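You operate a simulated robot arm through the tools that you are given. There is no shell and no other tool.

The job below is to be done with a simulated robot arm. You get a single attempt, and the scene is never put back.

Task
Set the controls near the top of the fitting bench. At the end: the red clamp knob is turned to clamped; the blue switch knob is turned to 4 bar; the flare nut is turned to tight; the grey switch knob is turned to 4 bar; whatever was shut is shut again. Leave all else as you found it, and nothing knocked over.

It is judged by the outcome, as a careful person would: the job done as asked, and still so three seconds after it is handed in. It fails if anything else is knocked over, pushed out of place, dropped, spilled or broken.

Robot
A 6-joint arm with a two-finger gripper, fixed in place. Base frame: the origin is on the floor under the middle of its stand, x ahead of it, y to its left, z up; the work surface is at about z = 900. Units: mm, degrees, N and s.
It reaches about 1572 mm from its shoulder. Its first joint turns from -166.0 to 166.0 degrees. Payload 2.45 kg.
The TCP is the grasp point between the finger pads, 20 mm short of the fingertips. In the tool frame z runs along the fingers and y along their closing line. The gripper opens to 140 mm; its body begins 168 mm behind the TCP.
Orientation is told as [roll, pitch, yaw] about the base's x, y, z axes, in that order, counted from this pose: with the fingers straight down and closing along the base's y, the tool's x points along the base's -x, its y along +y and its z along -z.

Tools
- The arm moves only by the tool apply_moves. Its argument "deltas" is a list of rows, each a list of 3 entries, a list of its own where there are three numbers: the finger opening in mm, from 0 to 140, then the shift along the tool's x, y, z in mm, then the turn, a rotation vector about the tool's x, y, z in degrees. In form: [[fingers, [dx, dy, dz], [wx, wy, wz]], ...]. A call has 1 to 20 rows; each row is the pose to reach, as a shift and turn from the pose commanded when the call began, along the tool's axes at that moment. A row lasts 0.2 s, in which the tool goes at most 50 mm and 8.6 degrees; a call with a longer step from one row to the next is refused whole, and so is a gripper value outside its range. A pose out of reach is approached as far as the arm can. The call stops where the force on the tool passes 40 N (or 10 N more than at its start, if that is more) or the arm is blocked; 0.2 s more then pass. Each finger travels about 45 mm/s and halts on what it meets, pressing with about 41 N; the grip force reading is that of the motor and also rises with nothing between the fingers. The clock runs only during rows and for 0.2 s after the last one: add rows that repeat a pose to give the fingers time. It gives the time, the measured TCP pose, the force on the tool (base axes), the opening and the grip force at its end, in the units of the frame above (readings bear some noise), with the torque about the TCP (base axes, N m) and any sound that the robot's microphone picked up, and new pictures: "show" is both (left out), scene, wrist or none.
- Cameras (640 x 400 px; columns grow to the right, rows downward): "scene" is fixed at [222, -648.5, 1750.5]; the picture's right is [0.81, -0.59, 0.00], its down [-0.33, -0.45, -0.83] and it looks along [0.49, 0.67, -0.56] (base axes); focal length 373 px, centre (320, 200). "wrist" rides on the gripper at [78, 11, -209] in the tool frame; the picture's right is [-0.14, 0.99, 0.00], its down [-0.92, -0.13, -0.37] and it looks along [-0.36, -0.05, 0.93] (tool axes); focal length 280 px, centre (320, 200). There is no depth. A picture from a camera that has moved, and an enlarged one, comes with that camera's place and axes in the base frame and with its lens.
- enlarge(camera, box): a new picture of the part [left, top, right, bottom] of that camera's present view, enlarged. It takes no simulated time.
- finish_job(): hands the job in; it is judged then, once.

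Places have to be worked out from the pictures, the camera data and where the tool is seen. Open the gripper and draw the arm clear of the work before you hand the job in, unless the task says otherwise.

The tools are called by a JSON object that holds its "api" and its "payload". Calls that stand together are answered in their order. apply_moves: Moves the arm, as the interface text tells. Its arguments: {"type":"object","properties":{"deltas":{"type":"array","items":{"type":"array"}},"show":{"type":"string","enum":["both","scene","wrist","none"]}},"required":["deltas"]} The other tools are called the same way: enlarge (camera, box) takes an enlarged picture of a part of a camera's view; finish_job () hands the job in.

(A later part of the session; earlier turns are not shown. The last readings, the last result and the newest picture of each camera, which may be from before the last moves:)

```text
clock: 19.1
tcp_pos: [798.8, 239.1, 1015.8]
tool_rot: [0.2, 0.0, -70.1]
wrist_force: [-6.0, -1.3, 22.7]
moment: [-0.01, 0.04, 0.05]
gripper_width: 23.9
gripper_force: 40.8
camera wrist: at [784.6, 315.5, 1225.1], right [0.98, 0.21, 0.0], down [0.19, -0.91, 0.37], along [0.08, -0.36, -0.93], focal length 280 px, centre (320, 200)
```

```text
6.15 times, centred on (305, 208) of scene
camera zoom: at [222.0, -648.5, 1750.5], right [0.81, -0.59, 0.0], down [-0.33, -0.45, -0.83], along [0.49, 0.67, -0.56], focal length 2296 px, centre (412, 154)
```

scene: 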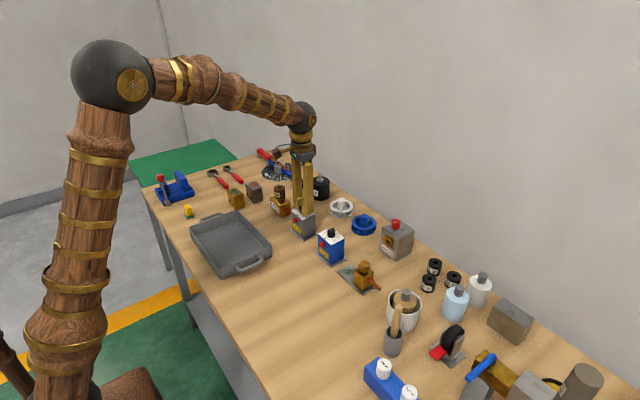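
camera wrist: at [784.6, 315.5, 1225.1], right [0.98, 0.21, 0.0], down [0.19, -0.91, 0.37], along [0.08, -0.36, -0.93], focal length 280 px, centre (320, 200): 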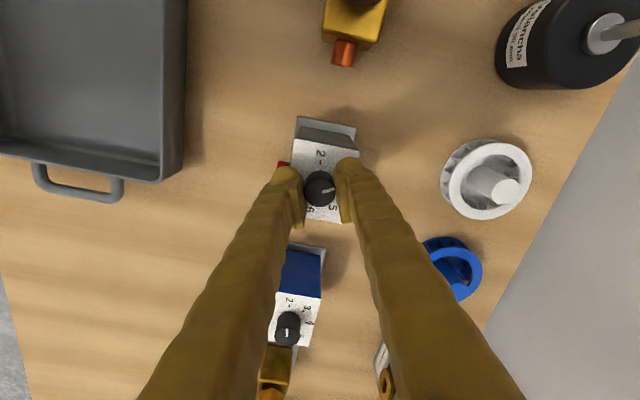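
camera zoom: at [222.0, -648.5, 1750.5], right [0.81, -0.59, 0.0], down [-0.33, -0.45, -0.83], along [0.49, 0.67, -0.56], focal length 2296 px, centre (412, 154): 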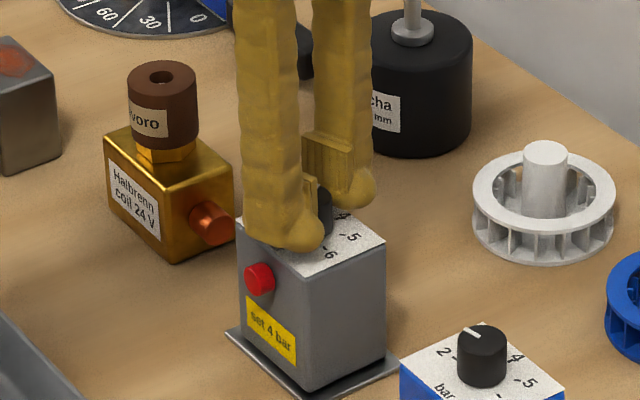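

The knob is at about 70° and the box still hasn't moved. I'll finish the remaining 28° with a tiny sideways correction.

{"api": "apply_moves", "payload": {"deltas": [[15, [0.08, -0.23, 0], [0, 0, 4]], [15, [0.08, -0.23, 0], [0, 0, 9]], [15, [0.08, -0.23, 0], [0, 0, 14]], [15, [0.08, -0.23, 0], [0, 0, 19]], [15, [0.08, -0.23, 0], [0, 0, 24]], [15, [0.08, -0.23, 0], [0, 0, 28]], [15, [0.08, -0.23, 0], [0, 0, 28]]], "show": "wrist"}}

{"api": "enlarge", "payload": {"camera": "wrist", "box": [260, 120, 380, 240]}}

{"api": "enlarge", "payload": {"camera": "scene", "box": [275, 175, 335, 240]}}

```text
clock: 20.7
tcp_pos: [800.8, 240.5, 1016.3]
tool_rot: [0.1, 0.1, -98.1]
wrist_force: [-5.7, -4.2, 10.8]
moment: [-0.19, 0.14, 0.01]
gripper_width: 24.0
gripper_force: 41.4
camera wrist: at [822.8, 314.4, 1225.2], right [0.96, -0.28, 0.0], down [-0.26, -0.89, 0.37], along [-0.1, -0.35, -0.93], focal length 280 px, centre (320, 200)
```

wrist: 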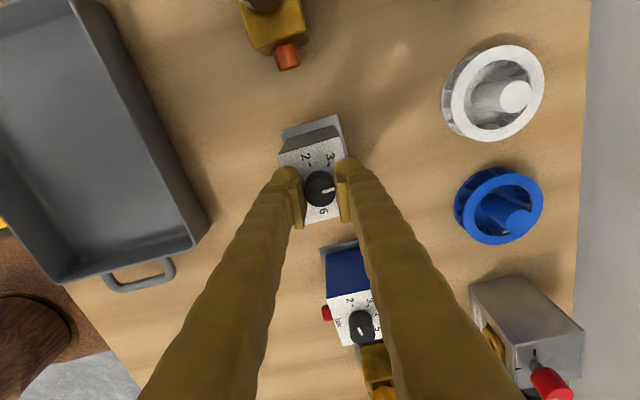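

```text
3.33 times, centred on (320, 180) of wrist
camera zoom: at [822.8, 314.4, 1225.2], right [0.96, -0.28, 0.0], down [-0.26, -0.89, 0.37], along [-0.1, -0.35, -0.93], focal length 935 px, centre (320, 267)
```

zoom: 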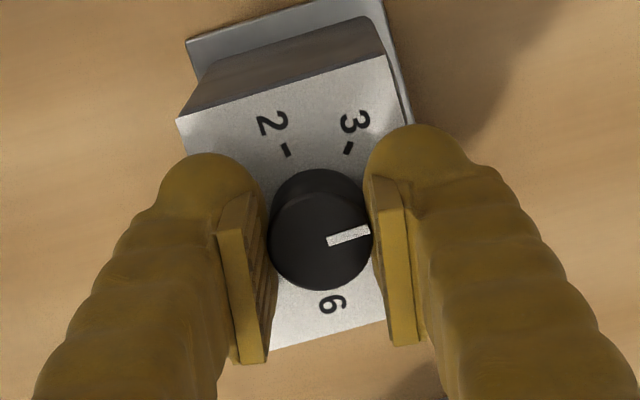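

```text
6.15 times, centred on (305, 208) of scene
camera zoom: at [222.0, -648.5, 1750.5], right [0.81, -0.59, 0.0], down [-0.33, -0.45, -0.83], along [0.49, 0.67, -0.56], focal length 2296 px, centre (412, 154)
```

zoom: 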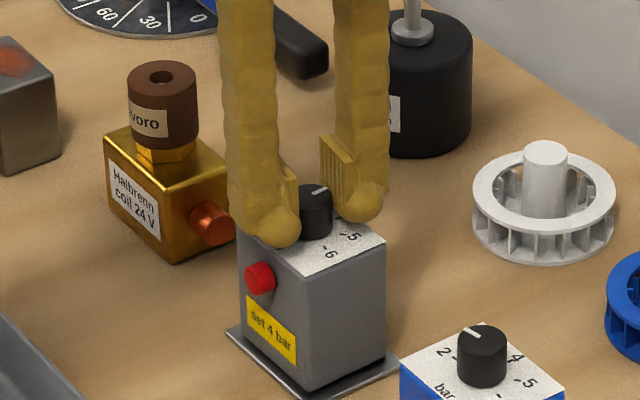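

The pointer is near 4 and the box is still in place. I'll relieve the residual force, open the fingers, rise clear and check the pointer.

{"api": "apply_moves", "payload": {"deltas": [[15, [-0.2, -0.2, -0.3], [0, 0, 0]], [30, [-0.2, -0.2, -0.3], [0, 0, 0]], [45, [-0.2, -0.2, -0.3], [0, 0, 0]], [60, [-0.2, -0.2, -0.3], [0, 0, 0]], [60, [-0.2, -0.2, -0.3], [0, 0, 0]], [60, [-0.2, -0.2, -0.3], [0, 0, 0]], [60, [0, 0, -20], [0, 0, 0]], [60, [0, 0, -60], [0, 0, 0]], [60, [0, 0, -100], [0, 0, 0]], [60, [0, 0, -100], [0, 0, 0]]]}}

{"api": "enlarge", "payload": {"camera": "wrist", "box": [270, 110, 370, 190]}}

{"api": "enlarge", "payload": {"camera": "scene", "box": [275, 175, 335, 240]}}

```text
clock: 22.9
tcp_pos: [799.6, 238.3, 1116.4]
tool_rot: [0.3, 0.1, -98.0]
wrist_force: [-0.8, 0.4, 0.2]
moment: [0.01, 0.0, -0.02]
gripper_width: 60.2
gripper_force: 0.0
camera wrist: at [822.3, 313.9, 1325.7], right [0.96, -0.27, 0.0], down [-0.26, -0.89, 0.37], along [-0.1, -0.35, -0.93], focal length 280 px, centre (320, 200)
```

scene: 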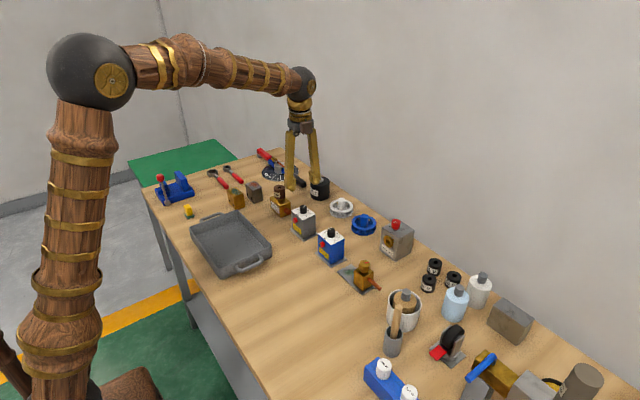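
wrist: 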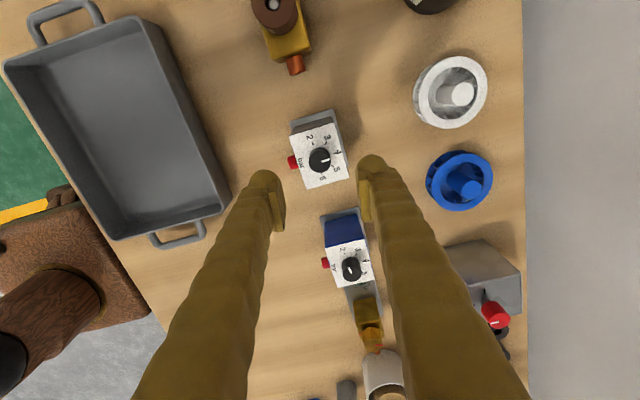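

```text
5.00 times, centred on (320, 150) of wrist
camera zoom: at [822.3, 313.9, 1325.7], right [0.96, -0.27, 0.0], down [-0.26, -0.89, 0.37], along [-0.1, -0.35, -0.93], focal length 1402 px, centre (320, 450)
```

zoom: 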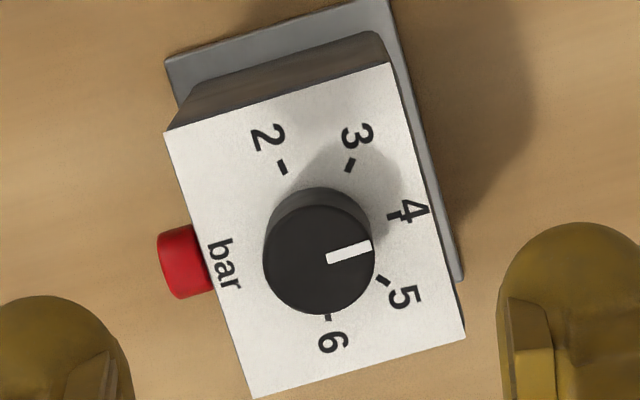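

```text
6.15 times, centred on (305, 208) of scene
camera zoom: at [222.0, -648.5, 1750.5], right [0.81, -0.59, 0.0], down [-0.33, -0.45, -0.83], along [0.49, 0.67, -0.56], focal length 2296 px, centre (412, 154)
```

zoom: 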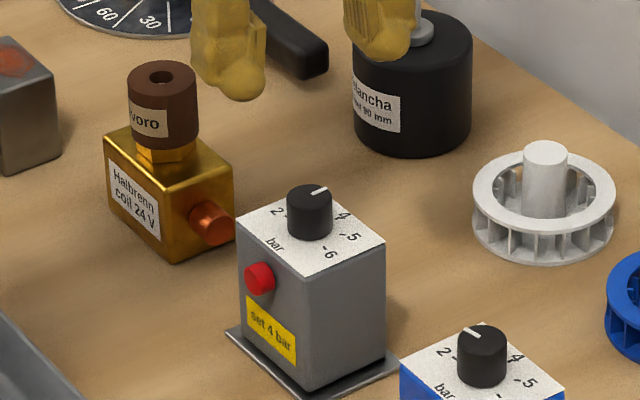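

The grey box has stayed put (centre within about 0.5 mm, yaw within 1°) and the pointer is almost on 4. I'll zoom further to check how exact it is.

{"api": "enlarge", "payload": {"camera": "wrist", "box": [300, 138, 350, 175]}}

{"api": "enlarge", "payload": {"camera": "wrist", "box": [325, 240, 385, 290]}}

```text
10.81 times, centred on (325, 156) of wrist
camera zoom: at [822.3, 313.9, 1325.7], right [0.96, -0.27, 0.0], down [-0.26, -0.89, 0.37], along [-0.1, -0.35, -0.93], focal length 3031 px, centre (266, 670)
```

zoom: 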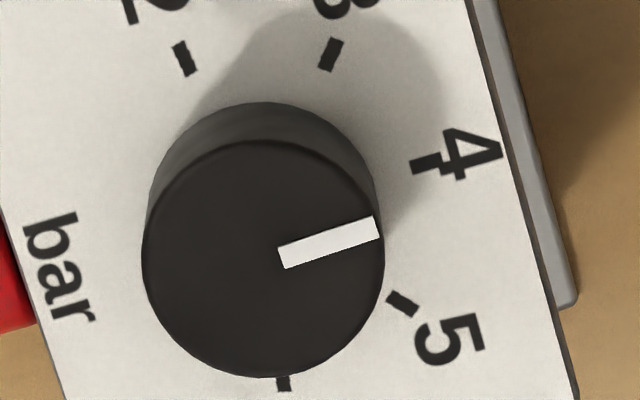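

```text
8.00 times, centred on (355, 265) of wrist
camera zoom: at [822.3, 313.9, 1325.7], right [0.96, -0.27, 0.0], down [-0.26, -0.89, 0.37], along [-0.1, -0.35, -0.93], focal length 2243 px, centre (40, -320)
```

zoom: 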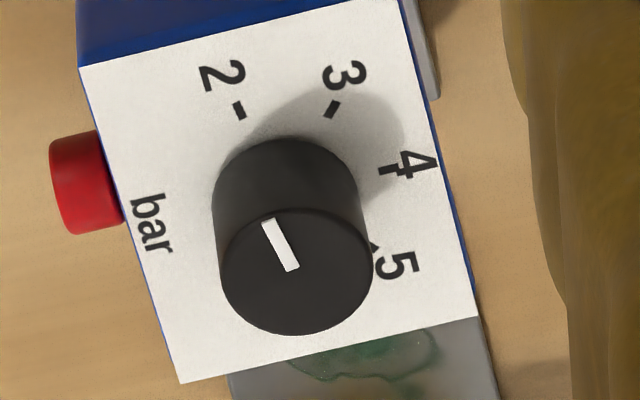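

The grey pointer is within about 1.5° of the 4 tick (roughly 0.03 bar), which is fine. Next I'll go over the blue knob, around (800, 79.5), unwinding the wrist back to yaw 0 on the way.

{"api": "apply_moves", "payload": {"deltas": [[60, [-13, 1.9, -4], [0, 0, -8]], [60, [-26, 3.8, -4], [0, 0, -16]], [60, [-39, 5.6, -4], [0, 0, -24]], [60, [-52, 7.5, -4], [0, 0, -32]], [60, [-65, 9.4, -4], [0, 0, -40]], [60, [-78, 11.2, -4], [0, 0, -48]], [60, [-91, 13.1, -4], [0, 0, -56]], [60, [-104, 15, -4], [0, 0, -64]], [60, [-117, 16.9, -4], [0, 0, -72]], [60, [-130, 18.7, -4], [0, 0, -80]], [60, [-143, 20.6, -4], [0, 0, -88]], [60, [-157.4, 22.5, -4], [0, 0, -96]], [60, [-157.4, 22.5, -4], [0, 0, -98.1]], [60, [-157.4, 22.5, -4], [0, 0, -98.1]]]}}

{"api": "enlarge", "payload": {"camera": "wrist", "box": [270, 115, 370, 190]}}

{"api": "enlarge", "payload": {"camera": "scene", "box": [285, 190, 365, 270]}}

```text
clock: 25.9
tcp_pos: [800.1, 79.7, 1119.5]
tool_rot: [0.0, -0.2, 0.1]
wrist_force: [-0.2, 0.4, -0.3]
moment: [0.01, -0.01, 0.02]
gripper_width: 60.1
gripper_force: 0.1
camera wrist: at [722.7, 90.3, 1328.8], right [0.14, 0.99, 0.0], down [0.92, -0.13, 0.37], along [0.37, -0.05, -0.93], focal length 280 px, centre (320, 200)
```

scene: 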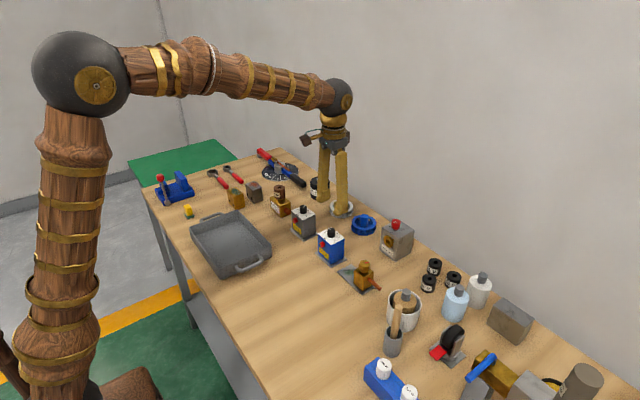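
wrist: 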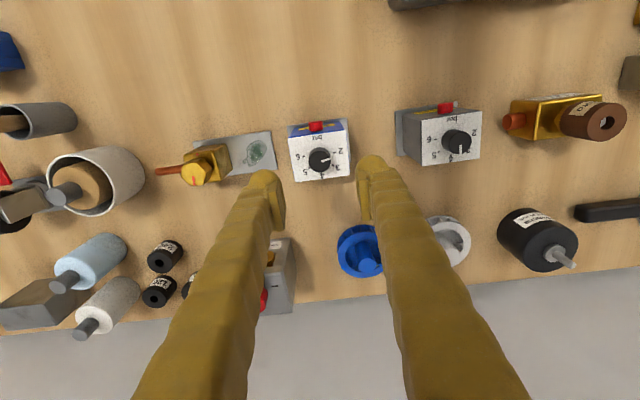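

```text
5.33 times, centred on (320, 152) of wrist
camera zoom: at [722.7, 90.3, 1328.8], right [0.14, 0.99, 0.0], down [0.92, -0.13, 0.37], along [0.37, -0.05, -0.93], focal length 1495 px, centre (320, 453)
```

zoom: 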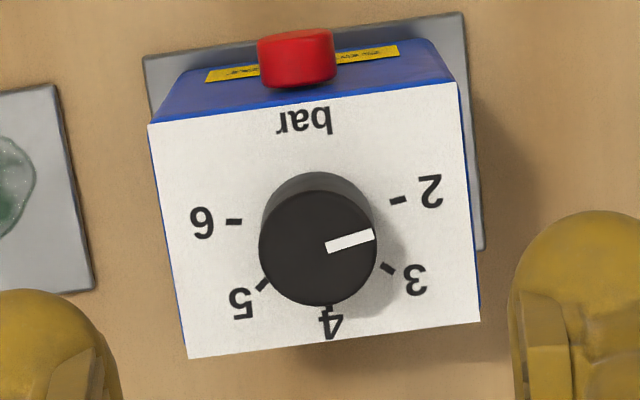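

```text
5.00 times, centred on (325, 230) of scene
camera zoom: at [222.0, -648.5, 1750.5], right [0.81, -0.59, 0.0], down [-0.33, -0.45, -0.83], along [0.49, 0.67, -0.56], focal length 1865 px, centre (295, 50)
```

zoom: 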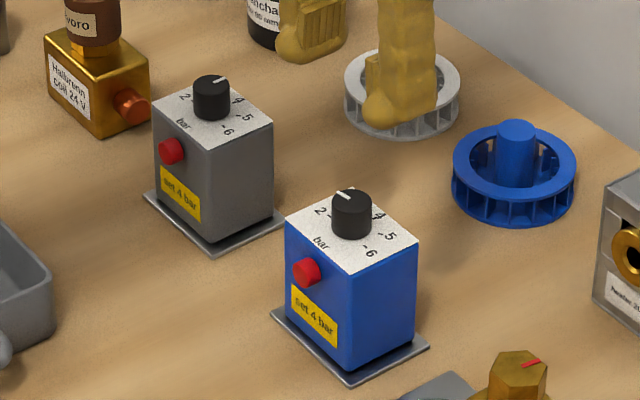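

Blue is identical in layout and its knob lies within 1 mm of the TCP. I'll lower to about z=1017, grip gently, and read the forces.

{"api": "apply_moves", "payload": {"deltas": [[60, [-0.2, -0.5, 30], [0, 0, 0]], [60, [-0.2, -0.5, 60], [0, 0, 0]], [60, [-0.2, -0.5, 80], [0, 0, 0]], [60, [-0.2, -0.5, 92], [0, 0, 0]], [60, [-0.2, -0.5, 98], [0, 0, 0]], [60, [-0.2, -0.5, 102], [0, 0, 0]], [60, [-0.2, -0.5, 102], [0, 0, 0]], [45, [-0.2, -0.5, 102], [0, 0, 0]], [35, [-0.2, -0.5, 102], [0, 0, 0]], [28, [-0.2, -0.5, 102], [0, 0, 0]], [20, [-0.2, -0.5, 102], [0, 0, 0]], [15, [-0.2, -0.5, 102], [0, 0, 0]], [15, [-0.2, -0.5, 102], [0, 0, 0]]]}}

{"api": "enlarge", "payload": {"camera": "wrist", "box": [260, 120, 380, 240]}}

{"api": "enlarge", "payload": {"camera": "scene", "box": [285, 190, 365, 270]}}

```text
clock: 28.7
tcp_pos: [801.1, 79.2, 1018.7]
tool_rot: [0.0, -0.2, 0.1]
wrist_force: [0.4, 1.3, 0.2]
moment: [-0.01, -0.01, 0.03]
gripper_width: 23.5
gripper_force: 41.1
camera wrist: at [723.2, 89.9, 1226.7], right [0.14, 0.99, 0.0], down [0.92, -0.13, 0.37], along [0.37, -0.05, -0.93], focal length 280 px, centre (320, 200)
```

scene: 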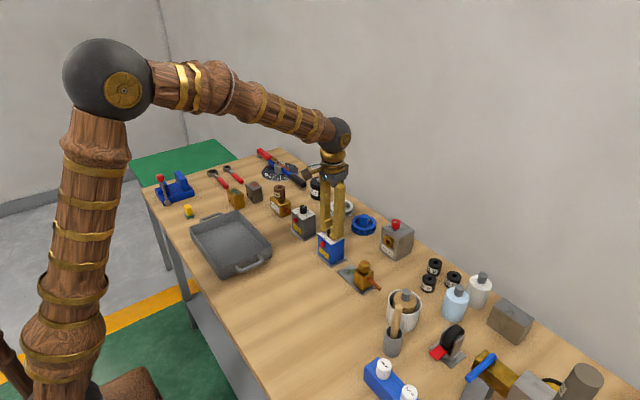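
wrist: 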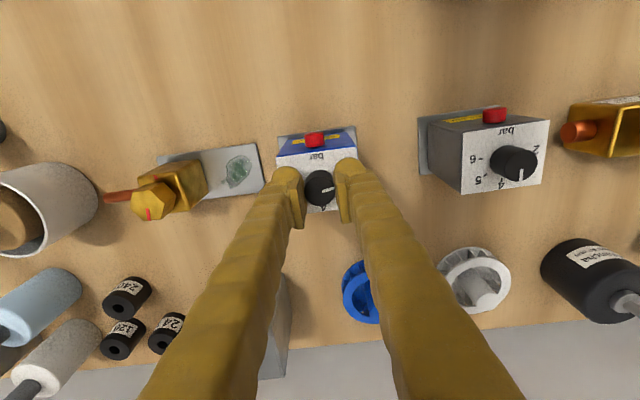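

```text
3.33 times, centred on (320, 180) of wrist
camera zoom: at [723.2, 89.9, 1226.7], right [0.14, 0.99, 0.0], down [0.92, -0.13, 0.37], along [0.37, -0.05, -0.93], focal length 935 px, centre (320, 267)
```

zoom: 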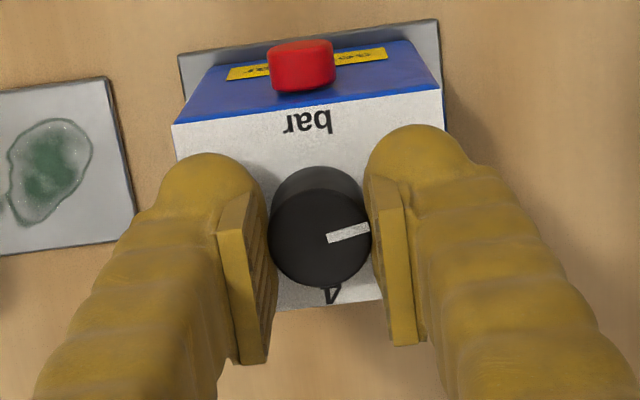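

```text
5.00 times, centred on (325, 230) of scene
camera zoom: at [222.0, -648.5, 1750.5], right [0.81, -0.59, 0.0], down [-0.33, -0.45, -0.83], along [0.49, 0.67, -0.56], focal length 1865 px, centre (295, 50)
```

zoom: 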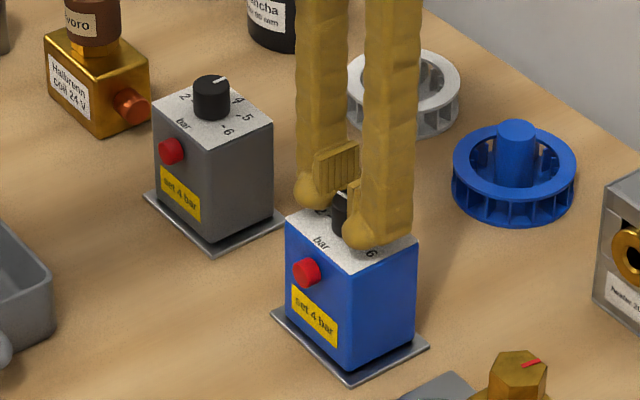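

Gripped with almost no side load. I'll press down in small steps to reach about 20–25 N before turning.

{"api": "apply_moves", "payload": {"deltas": [[15, [0, 0, 0.3], [0, 0, 0]], [15, [0, 0, 0.6], [0, 0, 0]], [15, [0, 0, 0.6], [0, 0, 0]]], "show": "none"}}

```text
clock: 29.5
tcp_pos: [800.5, 78.8, 1016.6]
tool_rot: [0.0, -0.2, 0.0]
wrist_force: [-1.7, 3.0, 13.5]
moment: [0.03, 0.06, -0.03]
gripper_width: 23.6
gripper_force: 41.6
```

That's 13.5 N at 0.6 mm, so the response is predictable. I'll add 0.45 mm and turn the first 20°.

{"api": "apply_moves", "payload": {"deltas": [[15, [0, 0, 0.25], [0, 0, 0]], [15, [0, 0, 0.5], [0, 0, 0]], [15, [0, 0, 0.5], [0, 0, 5]], [15, [0, 0, 0.5], [0, 0, 10]], [15, [0, 0, 0.5], [0, 0, 15]], [15, [0, 0, 0.5], [0, 0, 20]]], "show": "wrist"}}

{"api": "enlarge", "payload": {"camera": "scene", "box": [285, 190, 365, 270]}}

{"api": "enlarge", "payload": {"camera": "wrist", "box": [260, 120, 380, 240]}}

```text
clock: 30.9
tcp_pos: [801.1, 80.1, 1016.7]
tool_rot: [0.0, -0.2, -20.0]
wrist_force: [-4.4, -9.2, 35.2]
moment: [-0.13, -0.07, -0.02]
gripper_width: 23.9
gripper_force: 41.2
camera wrist: at [731.6, 115.9, 1226.3], right [0.47, 0.88, 0.0], down [0.82, -0.44, 0.37], along [0.33, -0.17, -0.93], focal length 280 px, centre (320, 200)
```

wrist: 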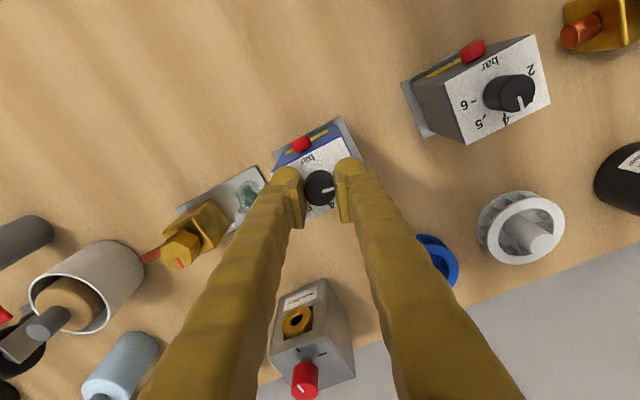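

```text
5.00 times, centred on (325, 230) of scene
camera zoom: at [222.0, -648.5, 1750.5], right [0.81, -0.59, 0.0], down [-0.33, -0.45, -0.83], along [0.49, 0.67, -0.56], focal length 1865 px, centre (295, 50)
```

zoom: 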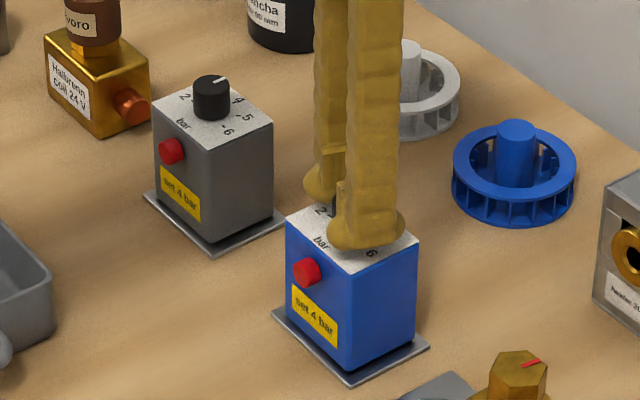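

```text
3.33 times, centred on (320, 180) of wrist
camera zoom: at [731.6, 115.9, 1226.3], right [0.47, 0.88, 0.0], down [0.82, -0.44, 0.37], along [0.33, -0.17, -0.93], focal length 935 px, centre (320, 267)
```

zoom: 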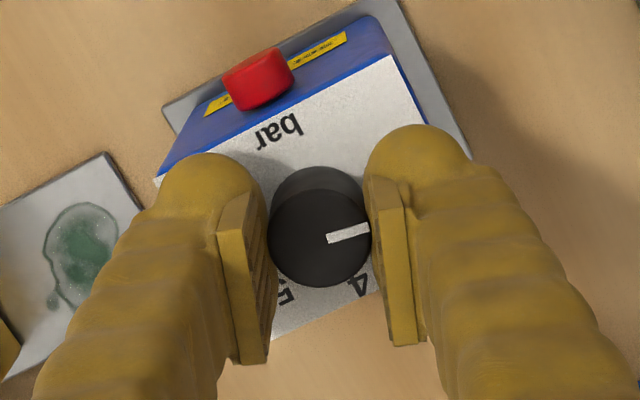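

The blue box is holding still while the knob turns. I'll ease the press slightly, centre sideways as before, and continue 25°.

{"api": "apply_moves", "payload": {"deltas": [[15, [-0.14, -0.36, -0.25], [0, 0, 0]], [15, [-0.14, -0.36, -0.25], [0, 0, 5]], [15, [-0.14, -0.36, -0.25], [0, 0, 10]], [15, [-0.14, -0.36, -0.25], [0, 0, 15]], [15, [-0.14, -0.36, -0.25], [0, 0, 20]], [15, [-0.14, -0.36, -0.25], [0, 0, 25]]], "show": "none"}}

{"api": "enlarge", "payload": {"camera": "scene", "box": [285, 190, 365, 270]}}

```text
clock: 32.3
tcp_pos: [799.9, 79.3, 1016.9]
tool_rot: [0.1, -0.1, -45.0]
wrist_force: [-1.2, -7.1, 26.0]
moment: [-0.13, -0.02, -0.02]
gripper_width: 23.6
gripper_force: 40.9
```

```text
5.00 times, centred on (325, 230) of scene
camera zoom: at [222.0, -648.5, 1750.5], right [0.81, -0.59, 0.0], down [-0.33, -0.45, -0.83], along [0.49, 0.67, -0.56], focal length 1865 px, centre (295, 50)
```

zoom: 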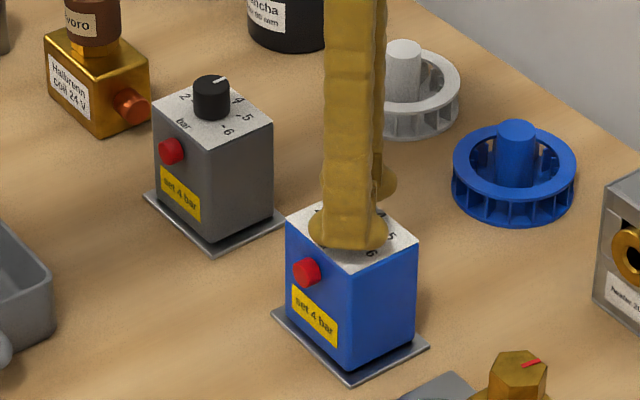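

The box is still steady at 45°. I'll make a small sideways correction and continue another 30°.

{"api": "apply_moves", "payload": {"deltas": [[15, [-0.17, -0.17, 0], [0, 0, 5]], [15, [-0.17, -0.17, 0], [0, 0, 10]], [15, [-0.17, -0.17, 0], [0, 0, 15]], [15, [-0.17, -0.17, 0], [0, 0, 20]], [15, [-0.17, -0.17, 0], [0, 0, 25]], [15, [-0.17, -0.17, 0], [0, 0, 30]]], "show": "none"}}

{"api": "enlarge", "payload": {"camera": "scene", "box": [285, 190, 365, 270]}}

```text
clock: 33.7
tcp_pos: [800.2, 80.0, 1016.5]
tool_rot: [0.1, 0.0, -75.0]
wrist_force: [-5.5, 0.5, 15.7]
moment: [-0.01, 0.05, 0.01]
gripper_width: 23.9
gripper_force: 41.7
```

```text
5.00 times, centred on (325, 230) of scene
camera zoom: at [222.0, -648.5, 1750.5], right [0.81, -0.59, 0.0], down [-0.33, -0.45, -0.83], along [0.49, 0.67, -0.56], focal length 1865 px, centre (295, 50)
```

zoom: 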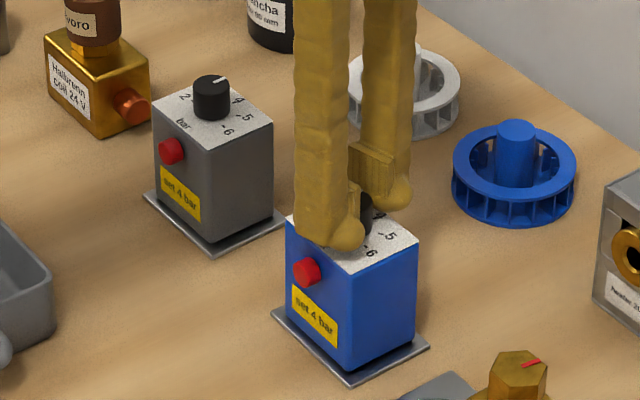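

Press force has dropped to 16 N. I'll add a little, correct sideways, and finish the last 24°.

{"api": "apply_moves", "payload": {"deltas": [[15, [0.06, -0.22, 0.2], [0, 0, 0]], [15, [0.06, -0.22, 0.2], [0, 0, 5]], [15, [0.06, -0.22, 0.2], [0, 0, 10]], [15, [0.06, -0.22, 0.2], [0, 0, 15]], [15, [0.06, -0.22, 0.2], [0, 0, 20]], [15, [0.06, -0.22, 0.2], [0, 0, 24]], [15, [0.06, -0.22, 0.2], [0, 0, 24]]], "show": "wrist"}}

{"api": "enlarge", "payload": {"camera": "scene", "box": [285, 190, 365, 270]}}

{"api": "enlarge", "payload": {"camera": "wrist", "box": [260, 120, 380, 240]}}

```text
clock: 35.3
tcp_pos: [798.7, 78.8, 1016.5]
tool_rot: [0.2, 0.1, -98.9]
wrist_force: [-8.6, -2.5, 24.4]
moment: [-0.06, 0.12, -0.02]
gripper_width: 23.6
gripper_force: 40.8
camera wrist: at [823.8, 154.0, 1226.0], right [0.96, -0.29, 0.0], down [-0.27, -0.89, 0.37], along [-0.1, -0.35, -0.93], focal length 280 px, centre (320, 200)
```

wrist: 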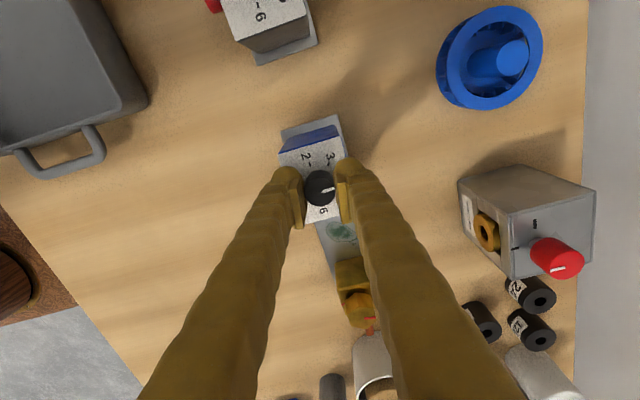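

```text
5.00 times, centred on (325, 230) of scene
camera zoom: at [222.0, -648.5, 1750.5], right [0.81, -0.59, 0.0], down [-0.33, -0.45, -0.83], along [0.49, 0.67, -0.56], focal length 1865 px, centre (295, 50)
```

zoom: 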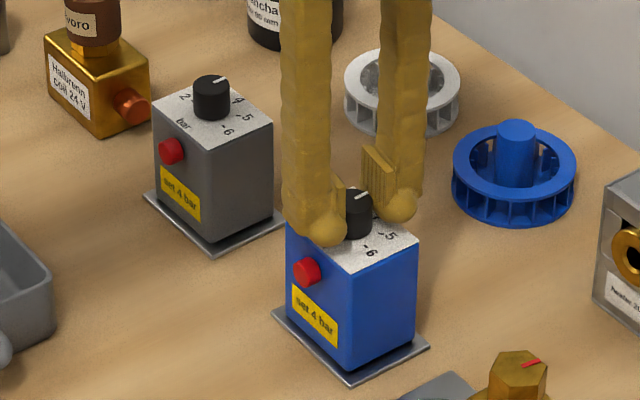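

```text
3.33 times, centred on (320, 180) of wrist
camera zoom: at [823.8, 154.0, 1226.0], right [0.96, -0.29, 0.0], down [-0.27, -0.89, 0.37], along [-0.1, -0.35, -0.93], focal length 935 px, centre (320, 267)
```

zoom: 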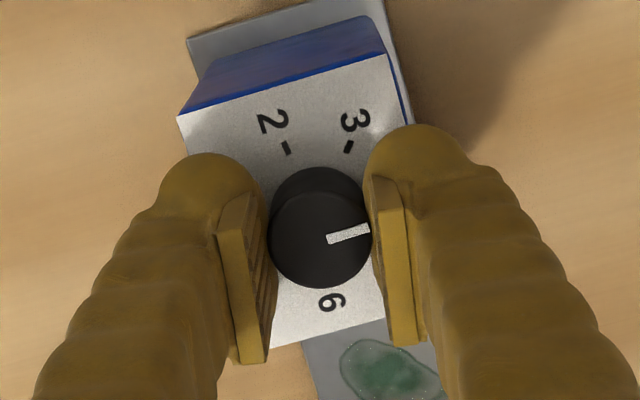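

The blue pointer now looks to be on 4. I'll relieve the force, open, rise clear and verify.

{"api": "apply_moves", "payload": {"deltas": [[15, [-0.15, -0.3, -0.3], [0, 0, 0]], [15, [-0.15, -0.3, -0.5], [0, 0, 0]], [30, [-0.15, -0.3, -0.5], [0, 0, 0]], [45, [-0.15, -0.3, -0.5], [0, 0, 0]], [60, [-0.15, -0.3, -0.5], [0, 0, 0]], [60, [-0.15, -0.3, -0.5], [0, 0, 0]], [60, [-0.15, -0.3, -0.5], [0, 0, 0]], [60, [0, 0, -20], [0, 0, 0]], [60, [0, 0, -60], [0, 0, 0]], [60, [0, 0, -100], [0, 0, 0]], [60, [0, 0, -100], [0, 0, 0]]]}}

{"api": "enlarge", "payload": {"camera": "wrist", "box": [300, 138, 350, 175]}}

{"api": "enlarge", "payload": {"camera": "wrist", "box": [270, 110, 370, 190]}}

{"api": "enlarge", "payload": {"camera": "scene", "box": [285, 190, 365, 270]}}

{"api": "enlarge", "payload": {"camera": "wrist", "box": [300, 190, 420, 290]}}

```text
clock: 37.7
tcp_pos: [800.6, 79.0, 1115.3]
tool_rot: [0.3, 0.1, -98.8]
wrist_force: [-0.2, 0.5, 0.1]
moment: [-0.01, 0.0, 0.01]
gripper_width: 60.1
gripper_force: 0.0
camera wrist: at [824.4, 154.2, 1325.2], right [0.96, -0.29, 0.0], down [-0.27, -0.89, 0.37], along [-0.1, -0.35, -0.93], focal length 280 px, centre (320, 200)
```

scene: 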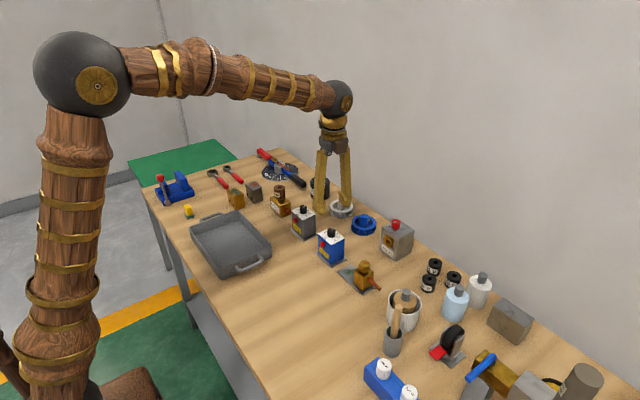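
wrist: 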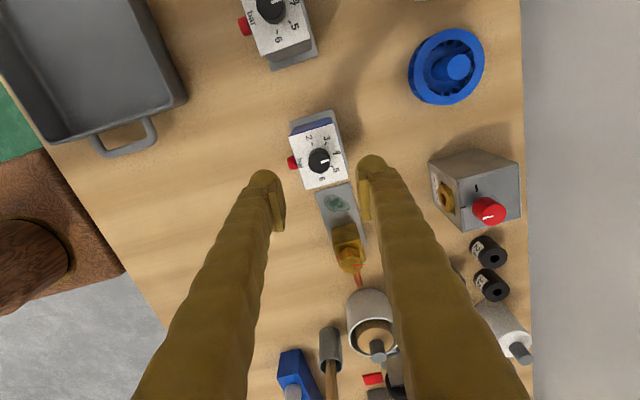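

```text
10.81 times, centred on (325, 156) of wrist
camera zoom: at [824.4, 154.2, 1325.2], right [0.96, -0.29, 0.0], down [-0.27, -0.89, 0.37], along [-0.1, -0.35, -0.93], focal length 3031 px, centre (266, 670)
```

zoom: 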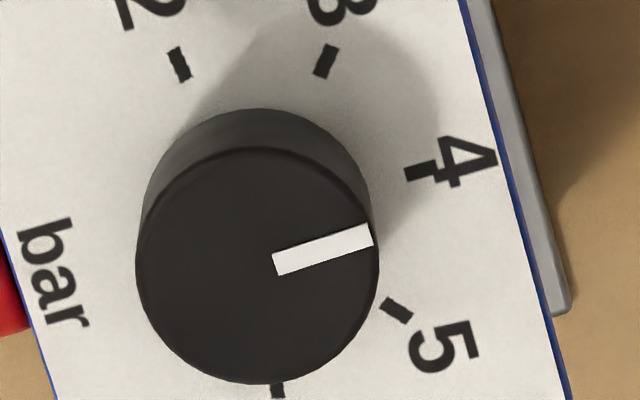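

```text
5.00 times, centred on (320, 150) of wrist
camera zoom: at [824.4, 154.2, 1325.2], right [0.96, -0.29, 0.0], down [-0.27, -0.89, 0.37], along [-0.1, -0.35, -0.93], focal length 1402 px, centre (320, 450)
```

zoom: 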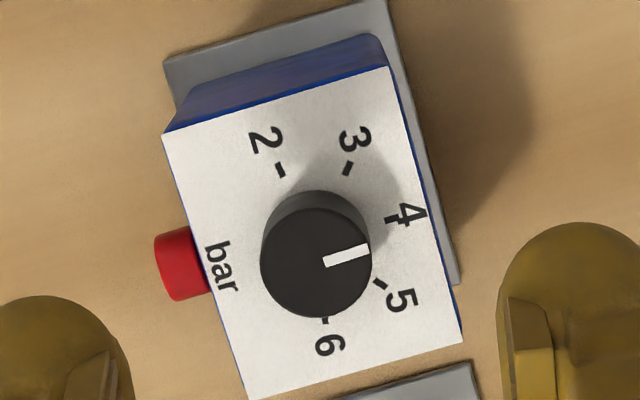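

```text
5.00 times, centred on (325, 230) of scene
camera zoom: at [222.0, -648.5, 1750.5], right [0.81, -0.59, 0.0], down [-0.33, -0.45, -0.83], along [0.49, 0.67, -0.56], focal length 1865 px, centre (295, 50)
```

zoom: 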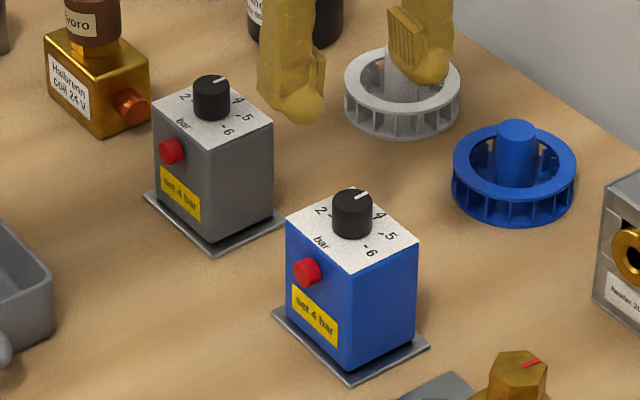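

```text
4.00 times, centred on (360, 240) of wrist
camera zoom: at [824.4, 154.2, 1325.2], right [0.96, -0.29, 0.0], down [-0.27, -0.89, 0.37], along [-0.1, -0.35, -0.93], focal length 1122 px, centre (160, 40)
```

zoom: 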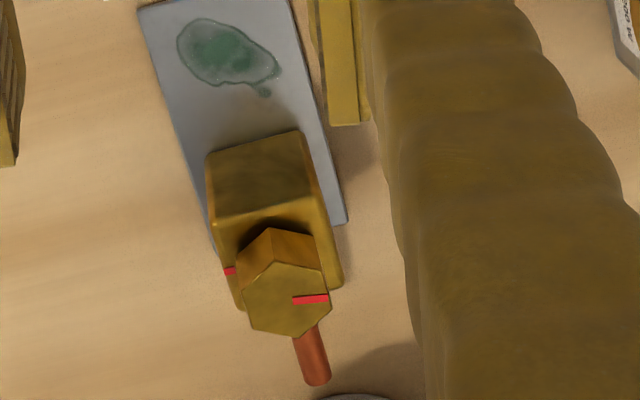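

Both switch knobs now read 4 bar with their boxes in place. Next is the flare nut, so I'll go above it at yaw 0 and measure its flats and marks.

{"api": "apply_moves", "payload": {"deltas": [[70, [-13, 1.9, 0], [0, 0, 8.2]], [70, [-13, 1.9, 0], [0, 0, 0]]], "show": "none"}}

```text
clock: 38.3
tcp_pos: [800.3, 64.8, 1115.7]
tool_rot: [0.1, 0.1, -98.9]
wrist_force: [-0.5, 0.3, 0.1]
moment: [-0.06, -0.02, 0.02]
gripper_width: 70.0
gripper_force: 0.0
```

That was only a small transit nudge and all is clear. I'll now make the full move to above the nut, unwinding to yaw 0.

{"api": "apply_moves", "payload": {"deltas": [[75, [-12, 1.7, 0], [0, 0, -8]], [80, [-24, 3.5, 0], [0, 0, -16]], [80, [-36, 5.2, 0], [0, 0, -24]], [80, [-48, 7, 0], [0, 0, -32]], [80, [-60, 8.7, 0], [0, 0, -40]], [80, [-72, 10.5, 0], [0, 0, -48]], [80, [-84, 12.2, 0], [0, 0, -56]], [80, [-96, 14, 0], [0, 0, -64]], [80, [-108, 15.7, 0], [0, 0, -72]], [80, [-120, 17.5, 0], [0, 0, -80]], [80, [-132, 19.2, 0], [0, 0, -88]], [80, [-143.3, 20.9, 0], [0, 0, -96]], [80, [-143.3, 20.9, 0], [0, 0, -98.9]], [80, [-143.3, 20.9, 0], [0, 0, -98.9]]]}}

{"api": "enlarge", "payload": {"camera": "wrist", "box": [275, 115, 375, 195]}}

{"api": "enlarge", "payload": {"camera": "scene", "box": [330, 245, 400, 305]}}

```text
clock: 41.3
tcp_pos: [798.5, -80.0, 1117.3]
tool_rot: [0.0, -0.2, 0.0]
wrist_force: [0.3, -0.7, -0.5]
moment: [0.04, -0.02, -0.02]
gripper_width: 80.2
gripper_force: 0.1
camera wrist: at [721.2, -68.7, 1325.4], right [0.14, 0.99, 0.0], down [0.92, -0.13, 0.37], along [0.37, -0.05, -0.93], focal length 280 px, centre (320, 200)
```

scene: 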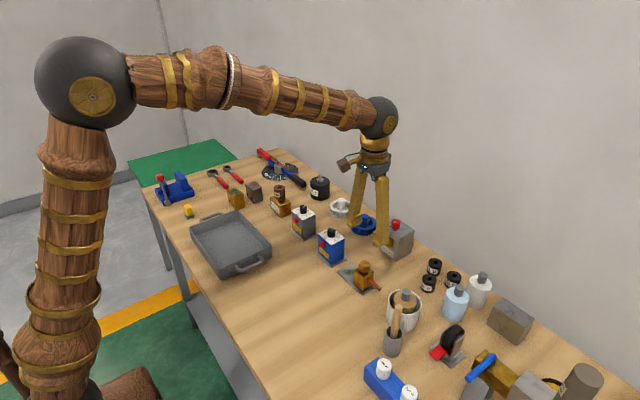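
wrist: 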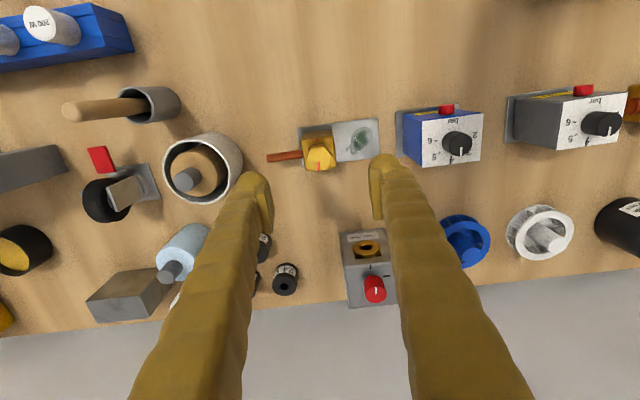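

```text
5.00 times, centred on (325, 155) of wrist
camera zoom: at [721.2, -68.7, 1325.4], right [0.14, 0.99, 0.0], down [0.92, -0.13, 0.37], along [0.37, -0.05, -0.93], focal length 1402 px, centre (295, 425)
```

zoom: 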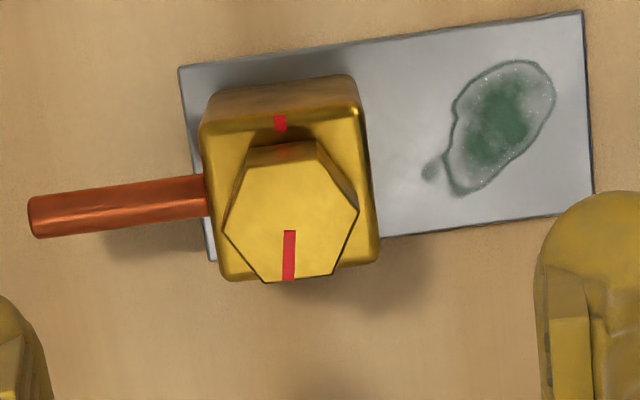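

```text
6.67 times, centred on (365, 275) of scene
camera zoom: at [222.0, -648.5, 1750.5], right [0.81, -0.59, 0.0], down [-0.33, -0.45, -0.83], along [0.49, 0.67, -0.56], focal length 2487 px, centre (20, -300)
```

zoom: 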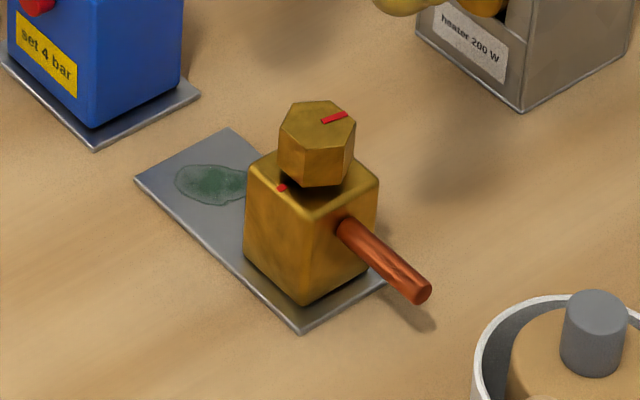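

The nut's flats face about 0/60/120°, it is about 28 mm across flats, its axis is near (799.6, -80.7) and its top is at z≈987. Its mark is at about -10° and needs to reach the body mark at 180°. I'll rotate the wrist to yaw +89 so one grip can cover the whole ~170° clockwise turn.

{"api": "apply_moves", "payload": {"deltas": [[80, [-0.8, -0.7, 0], [0, 0, -8]], [80, [-0.8, -0.7, 0], [0, 0, -16]], [80, [-0.8, -0.7, 0], [0, 0, -24]], [80, [-0.8, -0.7, 0], [0, 0, -32]], [80, [-0.8, -0.7, 0], [0, 0, -40]], [80, [-0.8, -0.7, 0], [0, 0, -48]], [80, [-0.8, -0.7, 0], [0, 0, -56]], [80, [-0.8, -0.7, 0], [0, 0, -64]], [80, [-0.8, -0.7, 0], [0, 0, -72]], [80, [-0.8, -0.7, 0], [0, 0, -80]], [80, [-0.8, -0.7, 0], [0, 0, -88]], [80, [-0.8, -0.7, 0], [0, 0, -89]], [80, [-0.8, -0.7, 0], [0, 0, -89]]]}}

{"api": "enlarge", "payload": {"camera": "wrist", "box": [275, 115, 375, 195]}}

```text
clock: 44.1
tcp_pos: [800.0, -79.9, 1116.1]
tool_rot: [-0.2, 0.0, 88.9]
wrist_force: [0.0, -0.3, 0.0]
moment: [0.01, 0.04, -0.02]
gripper_width: 79.9
gripper_force: 0.1
camera wrist: at [787.9, -158.2, 1325.4], right [-0.99, 0.15, 0.0], down [0.14, 0.92, 0.37], along [0.06, 0.36, -0.93], focal length 280 px, centre (320, 200)
```

scene: 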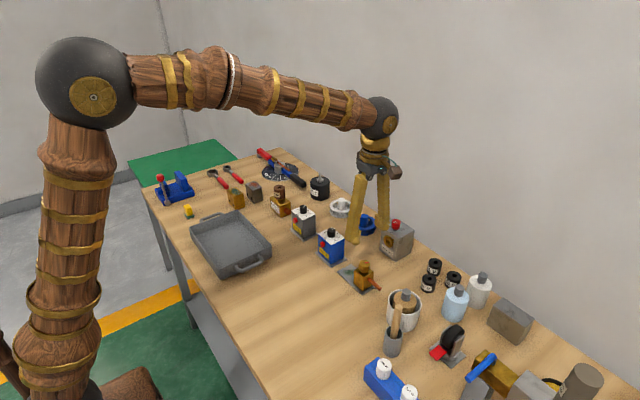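
wrist: 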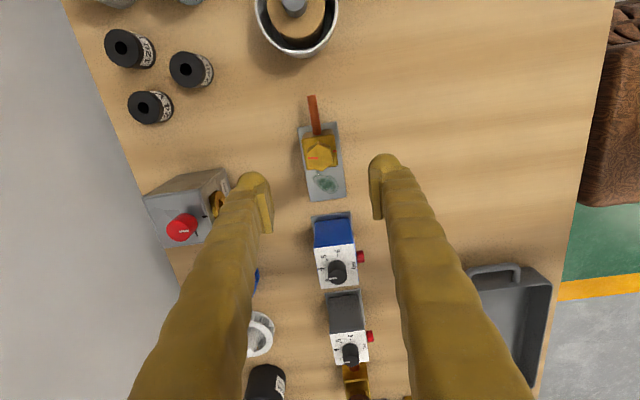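

```text
5.00 times, centred on (325, 155) of wrist
camera zoom: at [787.9, -158.2, 1325.4], right [-0.99, 0.15, 0.0], down [0.14, 0.92, 0.37], along [0.06, 0.36, -0.93], focal length 1402 px, centre (295, 425)
```

zoom: 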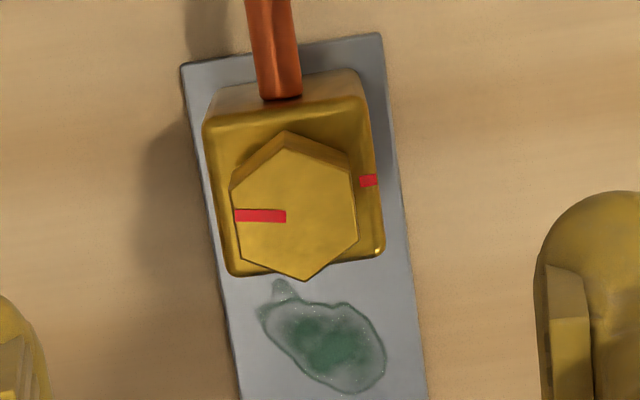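

Yaw +89 was reached and the finger closing line is square to a pair of flats. I'll descend so the tips straddle the nut (TCP z≈993) and look before closing.

{"api": "apply_moves", "payload": {"deltas": [[70, [0.5, 0.1, 30], [0, 0, 0]], [65, [0.5, 0.1, 60], [0, 0, 0]], [60, [0.5, 0.1, 85], [0, 0, 0]], [60, [0.5, 0.1, 102], [0, 0, 0]], [60, [0.5, 0.1, 112], [0, 0, 0]], [60, [0.5, 0.1, 118], [0, 0, 0]], [60, [0.5, 0.1, 122], [0, 0, 0]], [60, [0.5, 0.1, 122], [0, 0, 0]]]}}

{"api": "enlarge", "payload": {"camera": "wrist", "box": [260, 120, 380, 240]}}

{"api": "enlarge", "payload": {"camera": "scene", "box": [330, 235, 400, 305]}}

```text
clock: 45.9
tcp_pos: [799.0, -80.1, 994.9]
tool_rot: [0.0, 0.0, 89.0]
wrist_force: [0.1, -0.9, 1.0]
moment: [0.03, 0.01, 0.01]
gripper_width: 60.1
gripper_force: 0.0
camera wrist: at [787.7, -159.3, 1204.0], right [-0.99, 0.16, 0.0], down [0.14, 0.92, 0.37], along [0.06, 0.36, -0.93], focal length 280 px, centre (320, 200)
```

scene: 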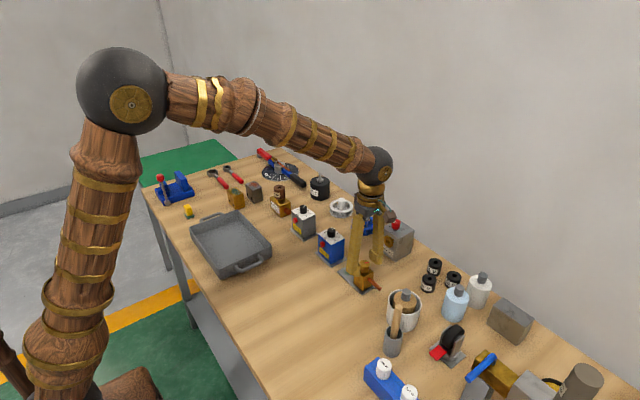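
wrist: 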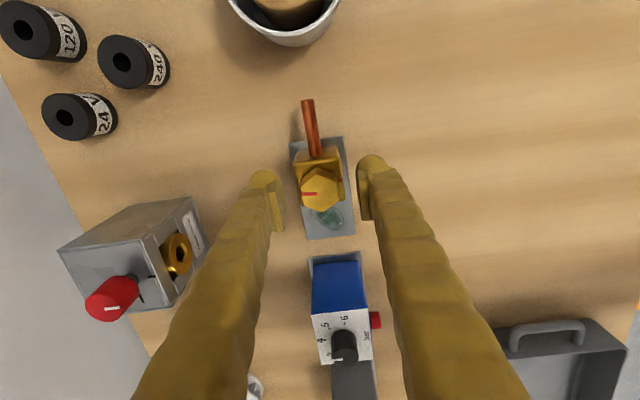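

```text
3.33 times, centred on (320, 180) of wrist
camera zoom: at [787.7, -159.3, 1204.0], right [-0.99, 0.16, 0.0], down [0.14, 0.92, 0.37], along [0.06, 0.36, -0.93], focal length 935 px, centre (320, 267)
```

zoom: 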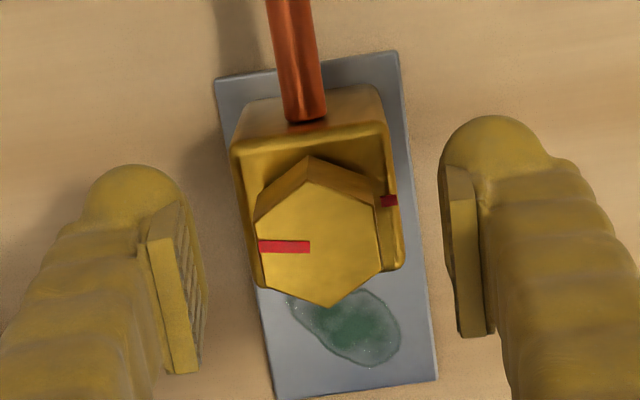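

```text
5.71 times, centred on (365, 270) of scene
camera zoom: at [222.0, -648.5, 1750.5], right [0.81, -0.59, 0.0], down [-0.33, -0.45, -0.83], along [0.49, 0.67, -0.56], focal length 2132 px, centre (63, -200)
```

zoom: 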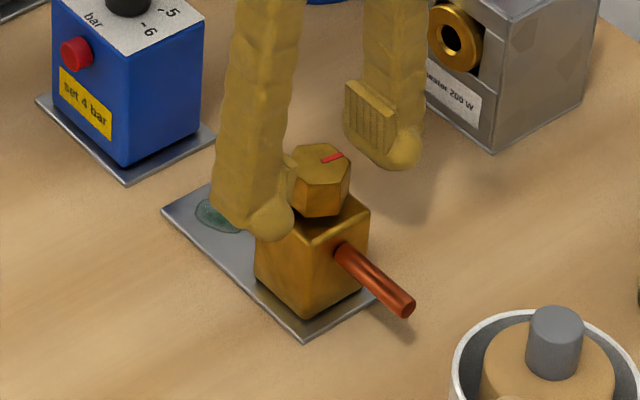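

The fingers straddle the nut evenly with the tips above the body. I'll drop 3 mm more and close on the flats.

{"api": "apply_moves", "payload": {"deltas": [[60, [0, 0, 3], [0, 0, 0]], [50, [0, 0, 3], [0, 0, 0]], [40, [0, 0, 3], [0, 0, 0]], [32, [0, 0, 3], [0, 0, 0]], [25, [0, 0, 3], [0, 0, 0]], [18, [0, 0, 3], [0, 0, 0]], [18, [0, 0, 3], [0, 0, 0]]]}}

{"api": "enlarge", "payload": {"camera": "wrist", "box": [260, 120, 380, 240]}}

{"api": "enlarge", "payload": {"camera": "scene", "box": [330, 235, 400, 305]}}

```text
clock: 47.5
tcp_pos: [799.6, -80.3, 991.3]
tool_rot: [-0.2, -0.1, 89.0]
wrist_force: [0.7, -1.3, -0.6]
moment: [-0.02, 0.0, 0.01]
gripper_width: 28.6
gripper_force: 41.3
camera wrist: at [787.8, -159.2, 1200.9], right [-0.99, 0.16, 0.0], down [0.14, 0.92, 0.37], along [0.06, 0.36, -0.93], focal length 280 px, centre (320, 200)
```

scene: 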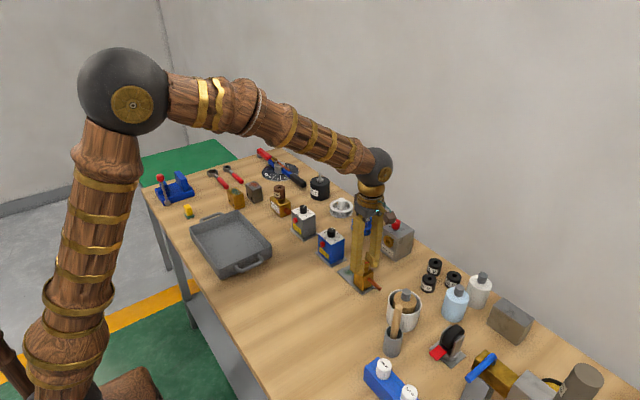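
wrist: 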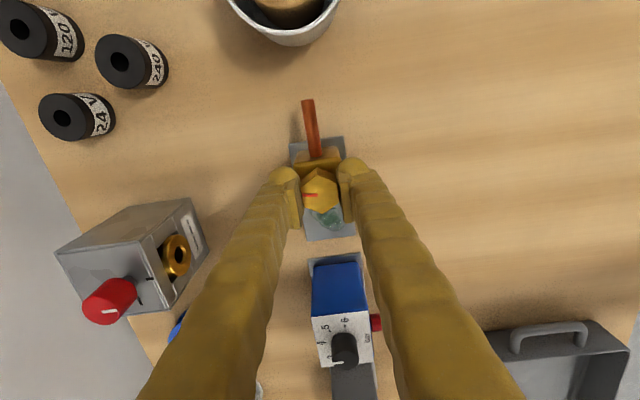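

```text
3.33 times, centred on (320, 180) of wrist
camera zoom: at [787.8, -159.2, 1200.9], right [-0.99, 0.16, 0.0], down [0.14, 0.92, 0.37], along [0.06, 0.36, -0.93], focal length 935 px, centre (320, 267)
```

zoom: 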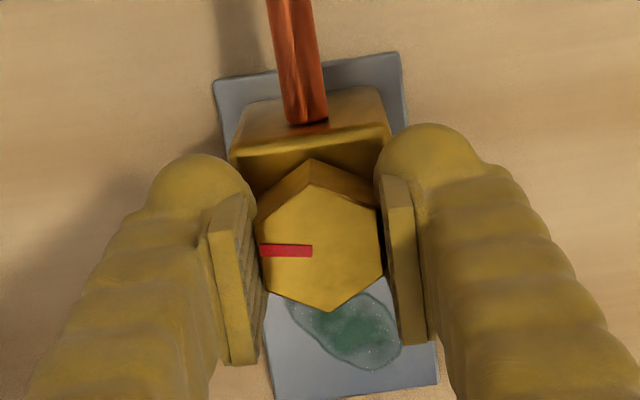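

```text
5.71 times, centred on (365, 270) of scene
camera zoom: at [222.0, -648.5, 1750.5], right [0.81, -0.59, 0.0], down [-0.33, -0.45, -0.83], along [0.49, 0.67, -0.56], focal length 2132 px, centre (63, -200)
```

zoom: 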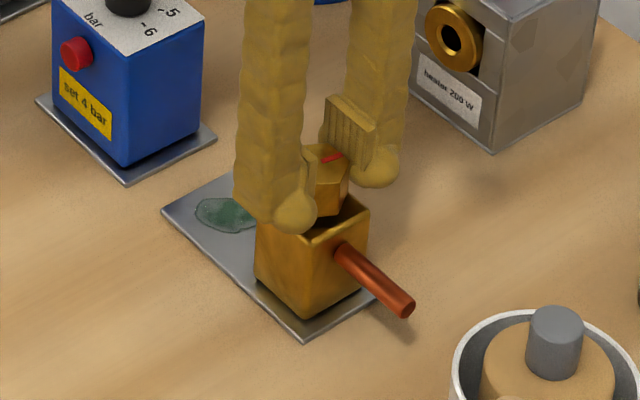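

Gripped squarely on the flats (28.6 mm). I'll press down in small steps to pin the fitting before turning.

{"api": "apply_moves", "payload": {"deltas": [[18, [0, 0, 0.3], [0, 0, 0]], [18, [0, 0, 0.6], [0, 0, 0]], [18, [0, 0, 0.6], [0, 0, 0]]], "show": "none"}}

```text
clock: 48.3
tcp_pos: [799.5, -81.5, 991.5]
tool_rot: [-0.2, 0.0, 89.0]
wrist_force: [3.2, 4.1, 12.2]
moment: [0.15, 0.14, 0.0]
gripper_width: 28.8
gripper_force: 41.5
```

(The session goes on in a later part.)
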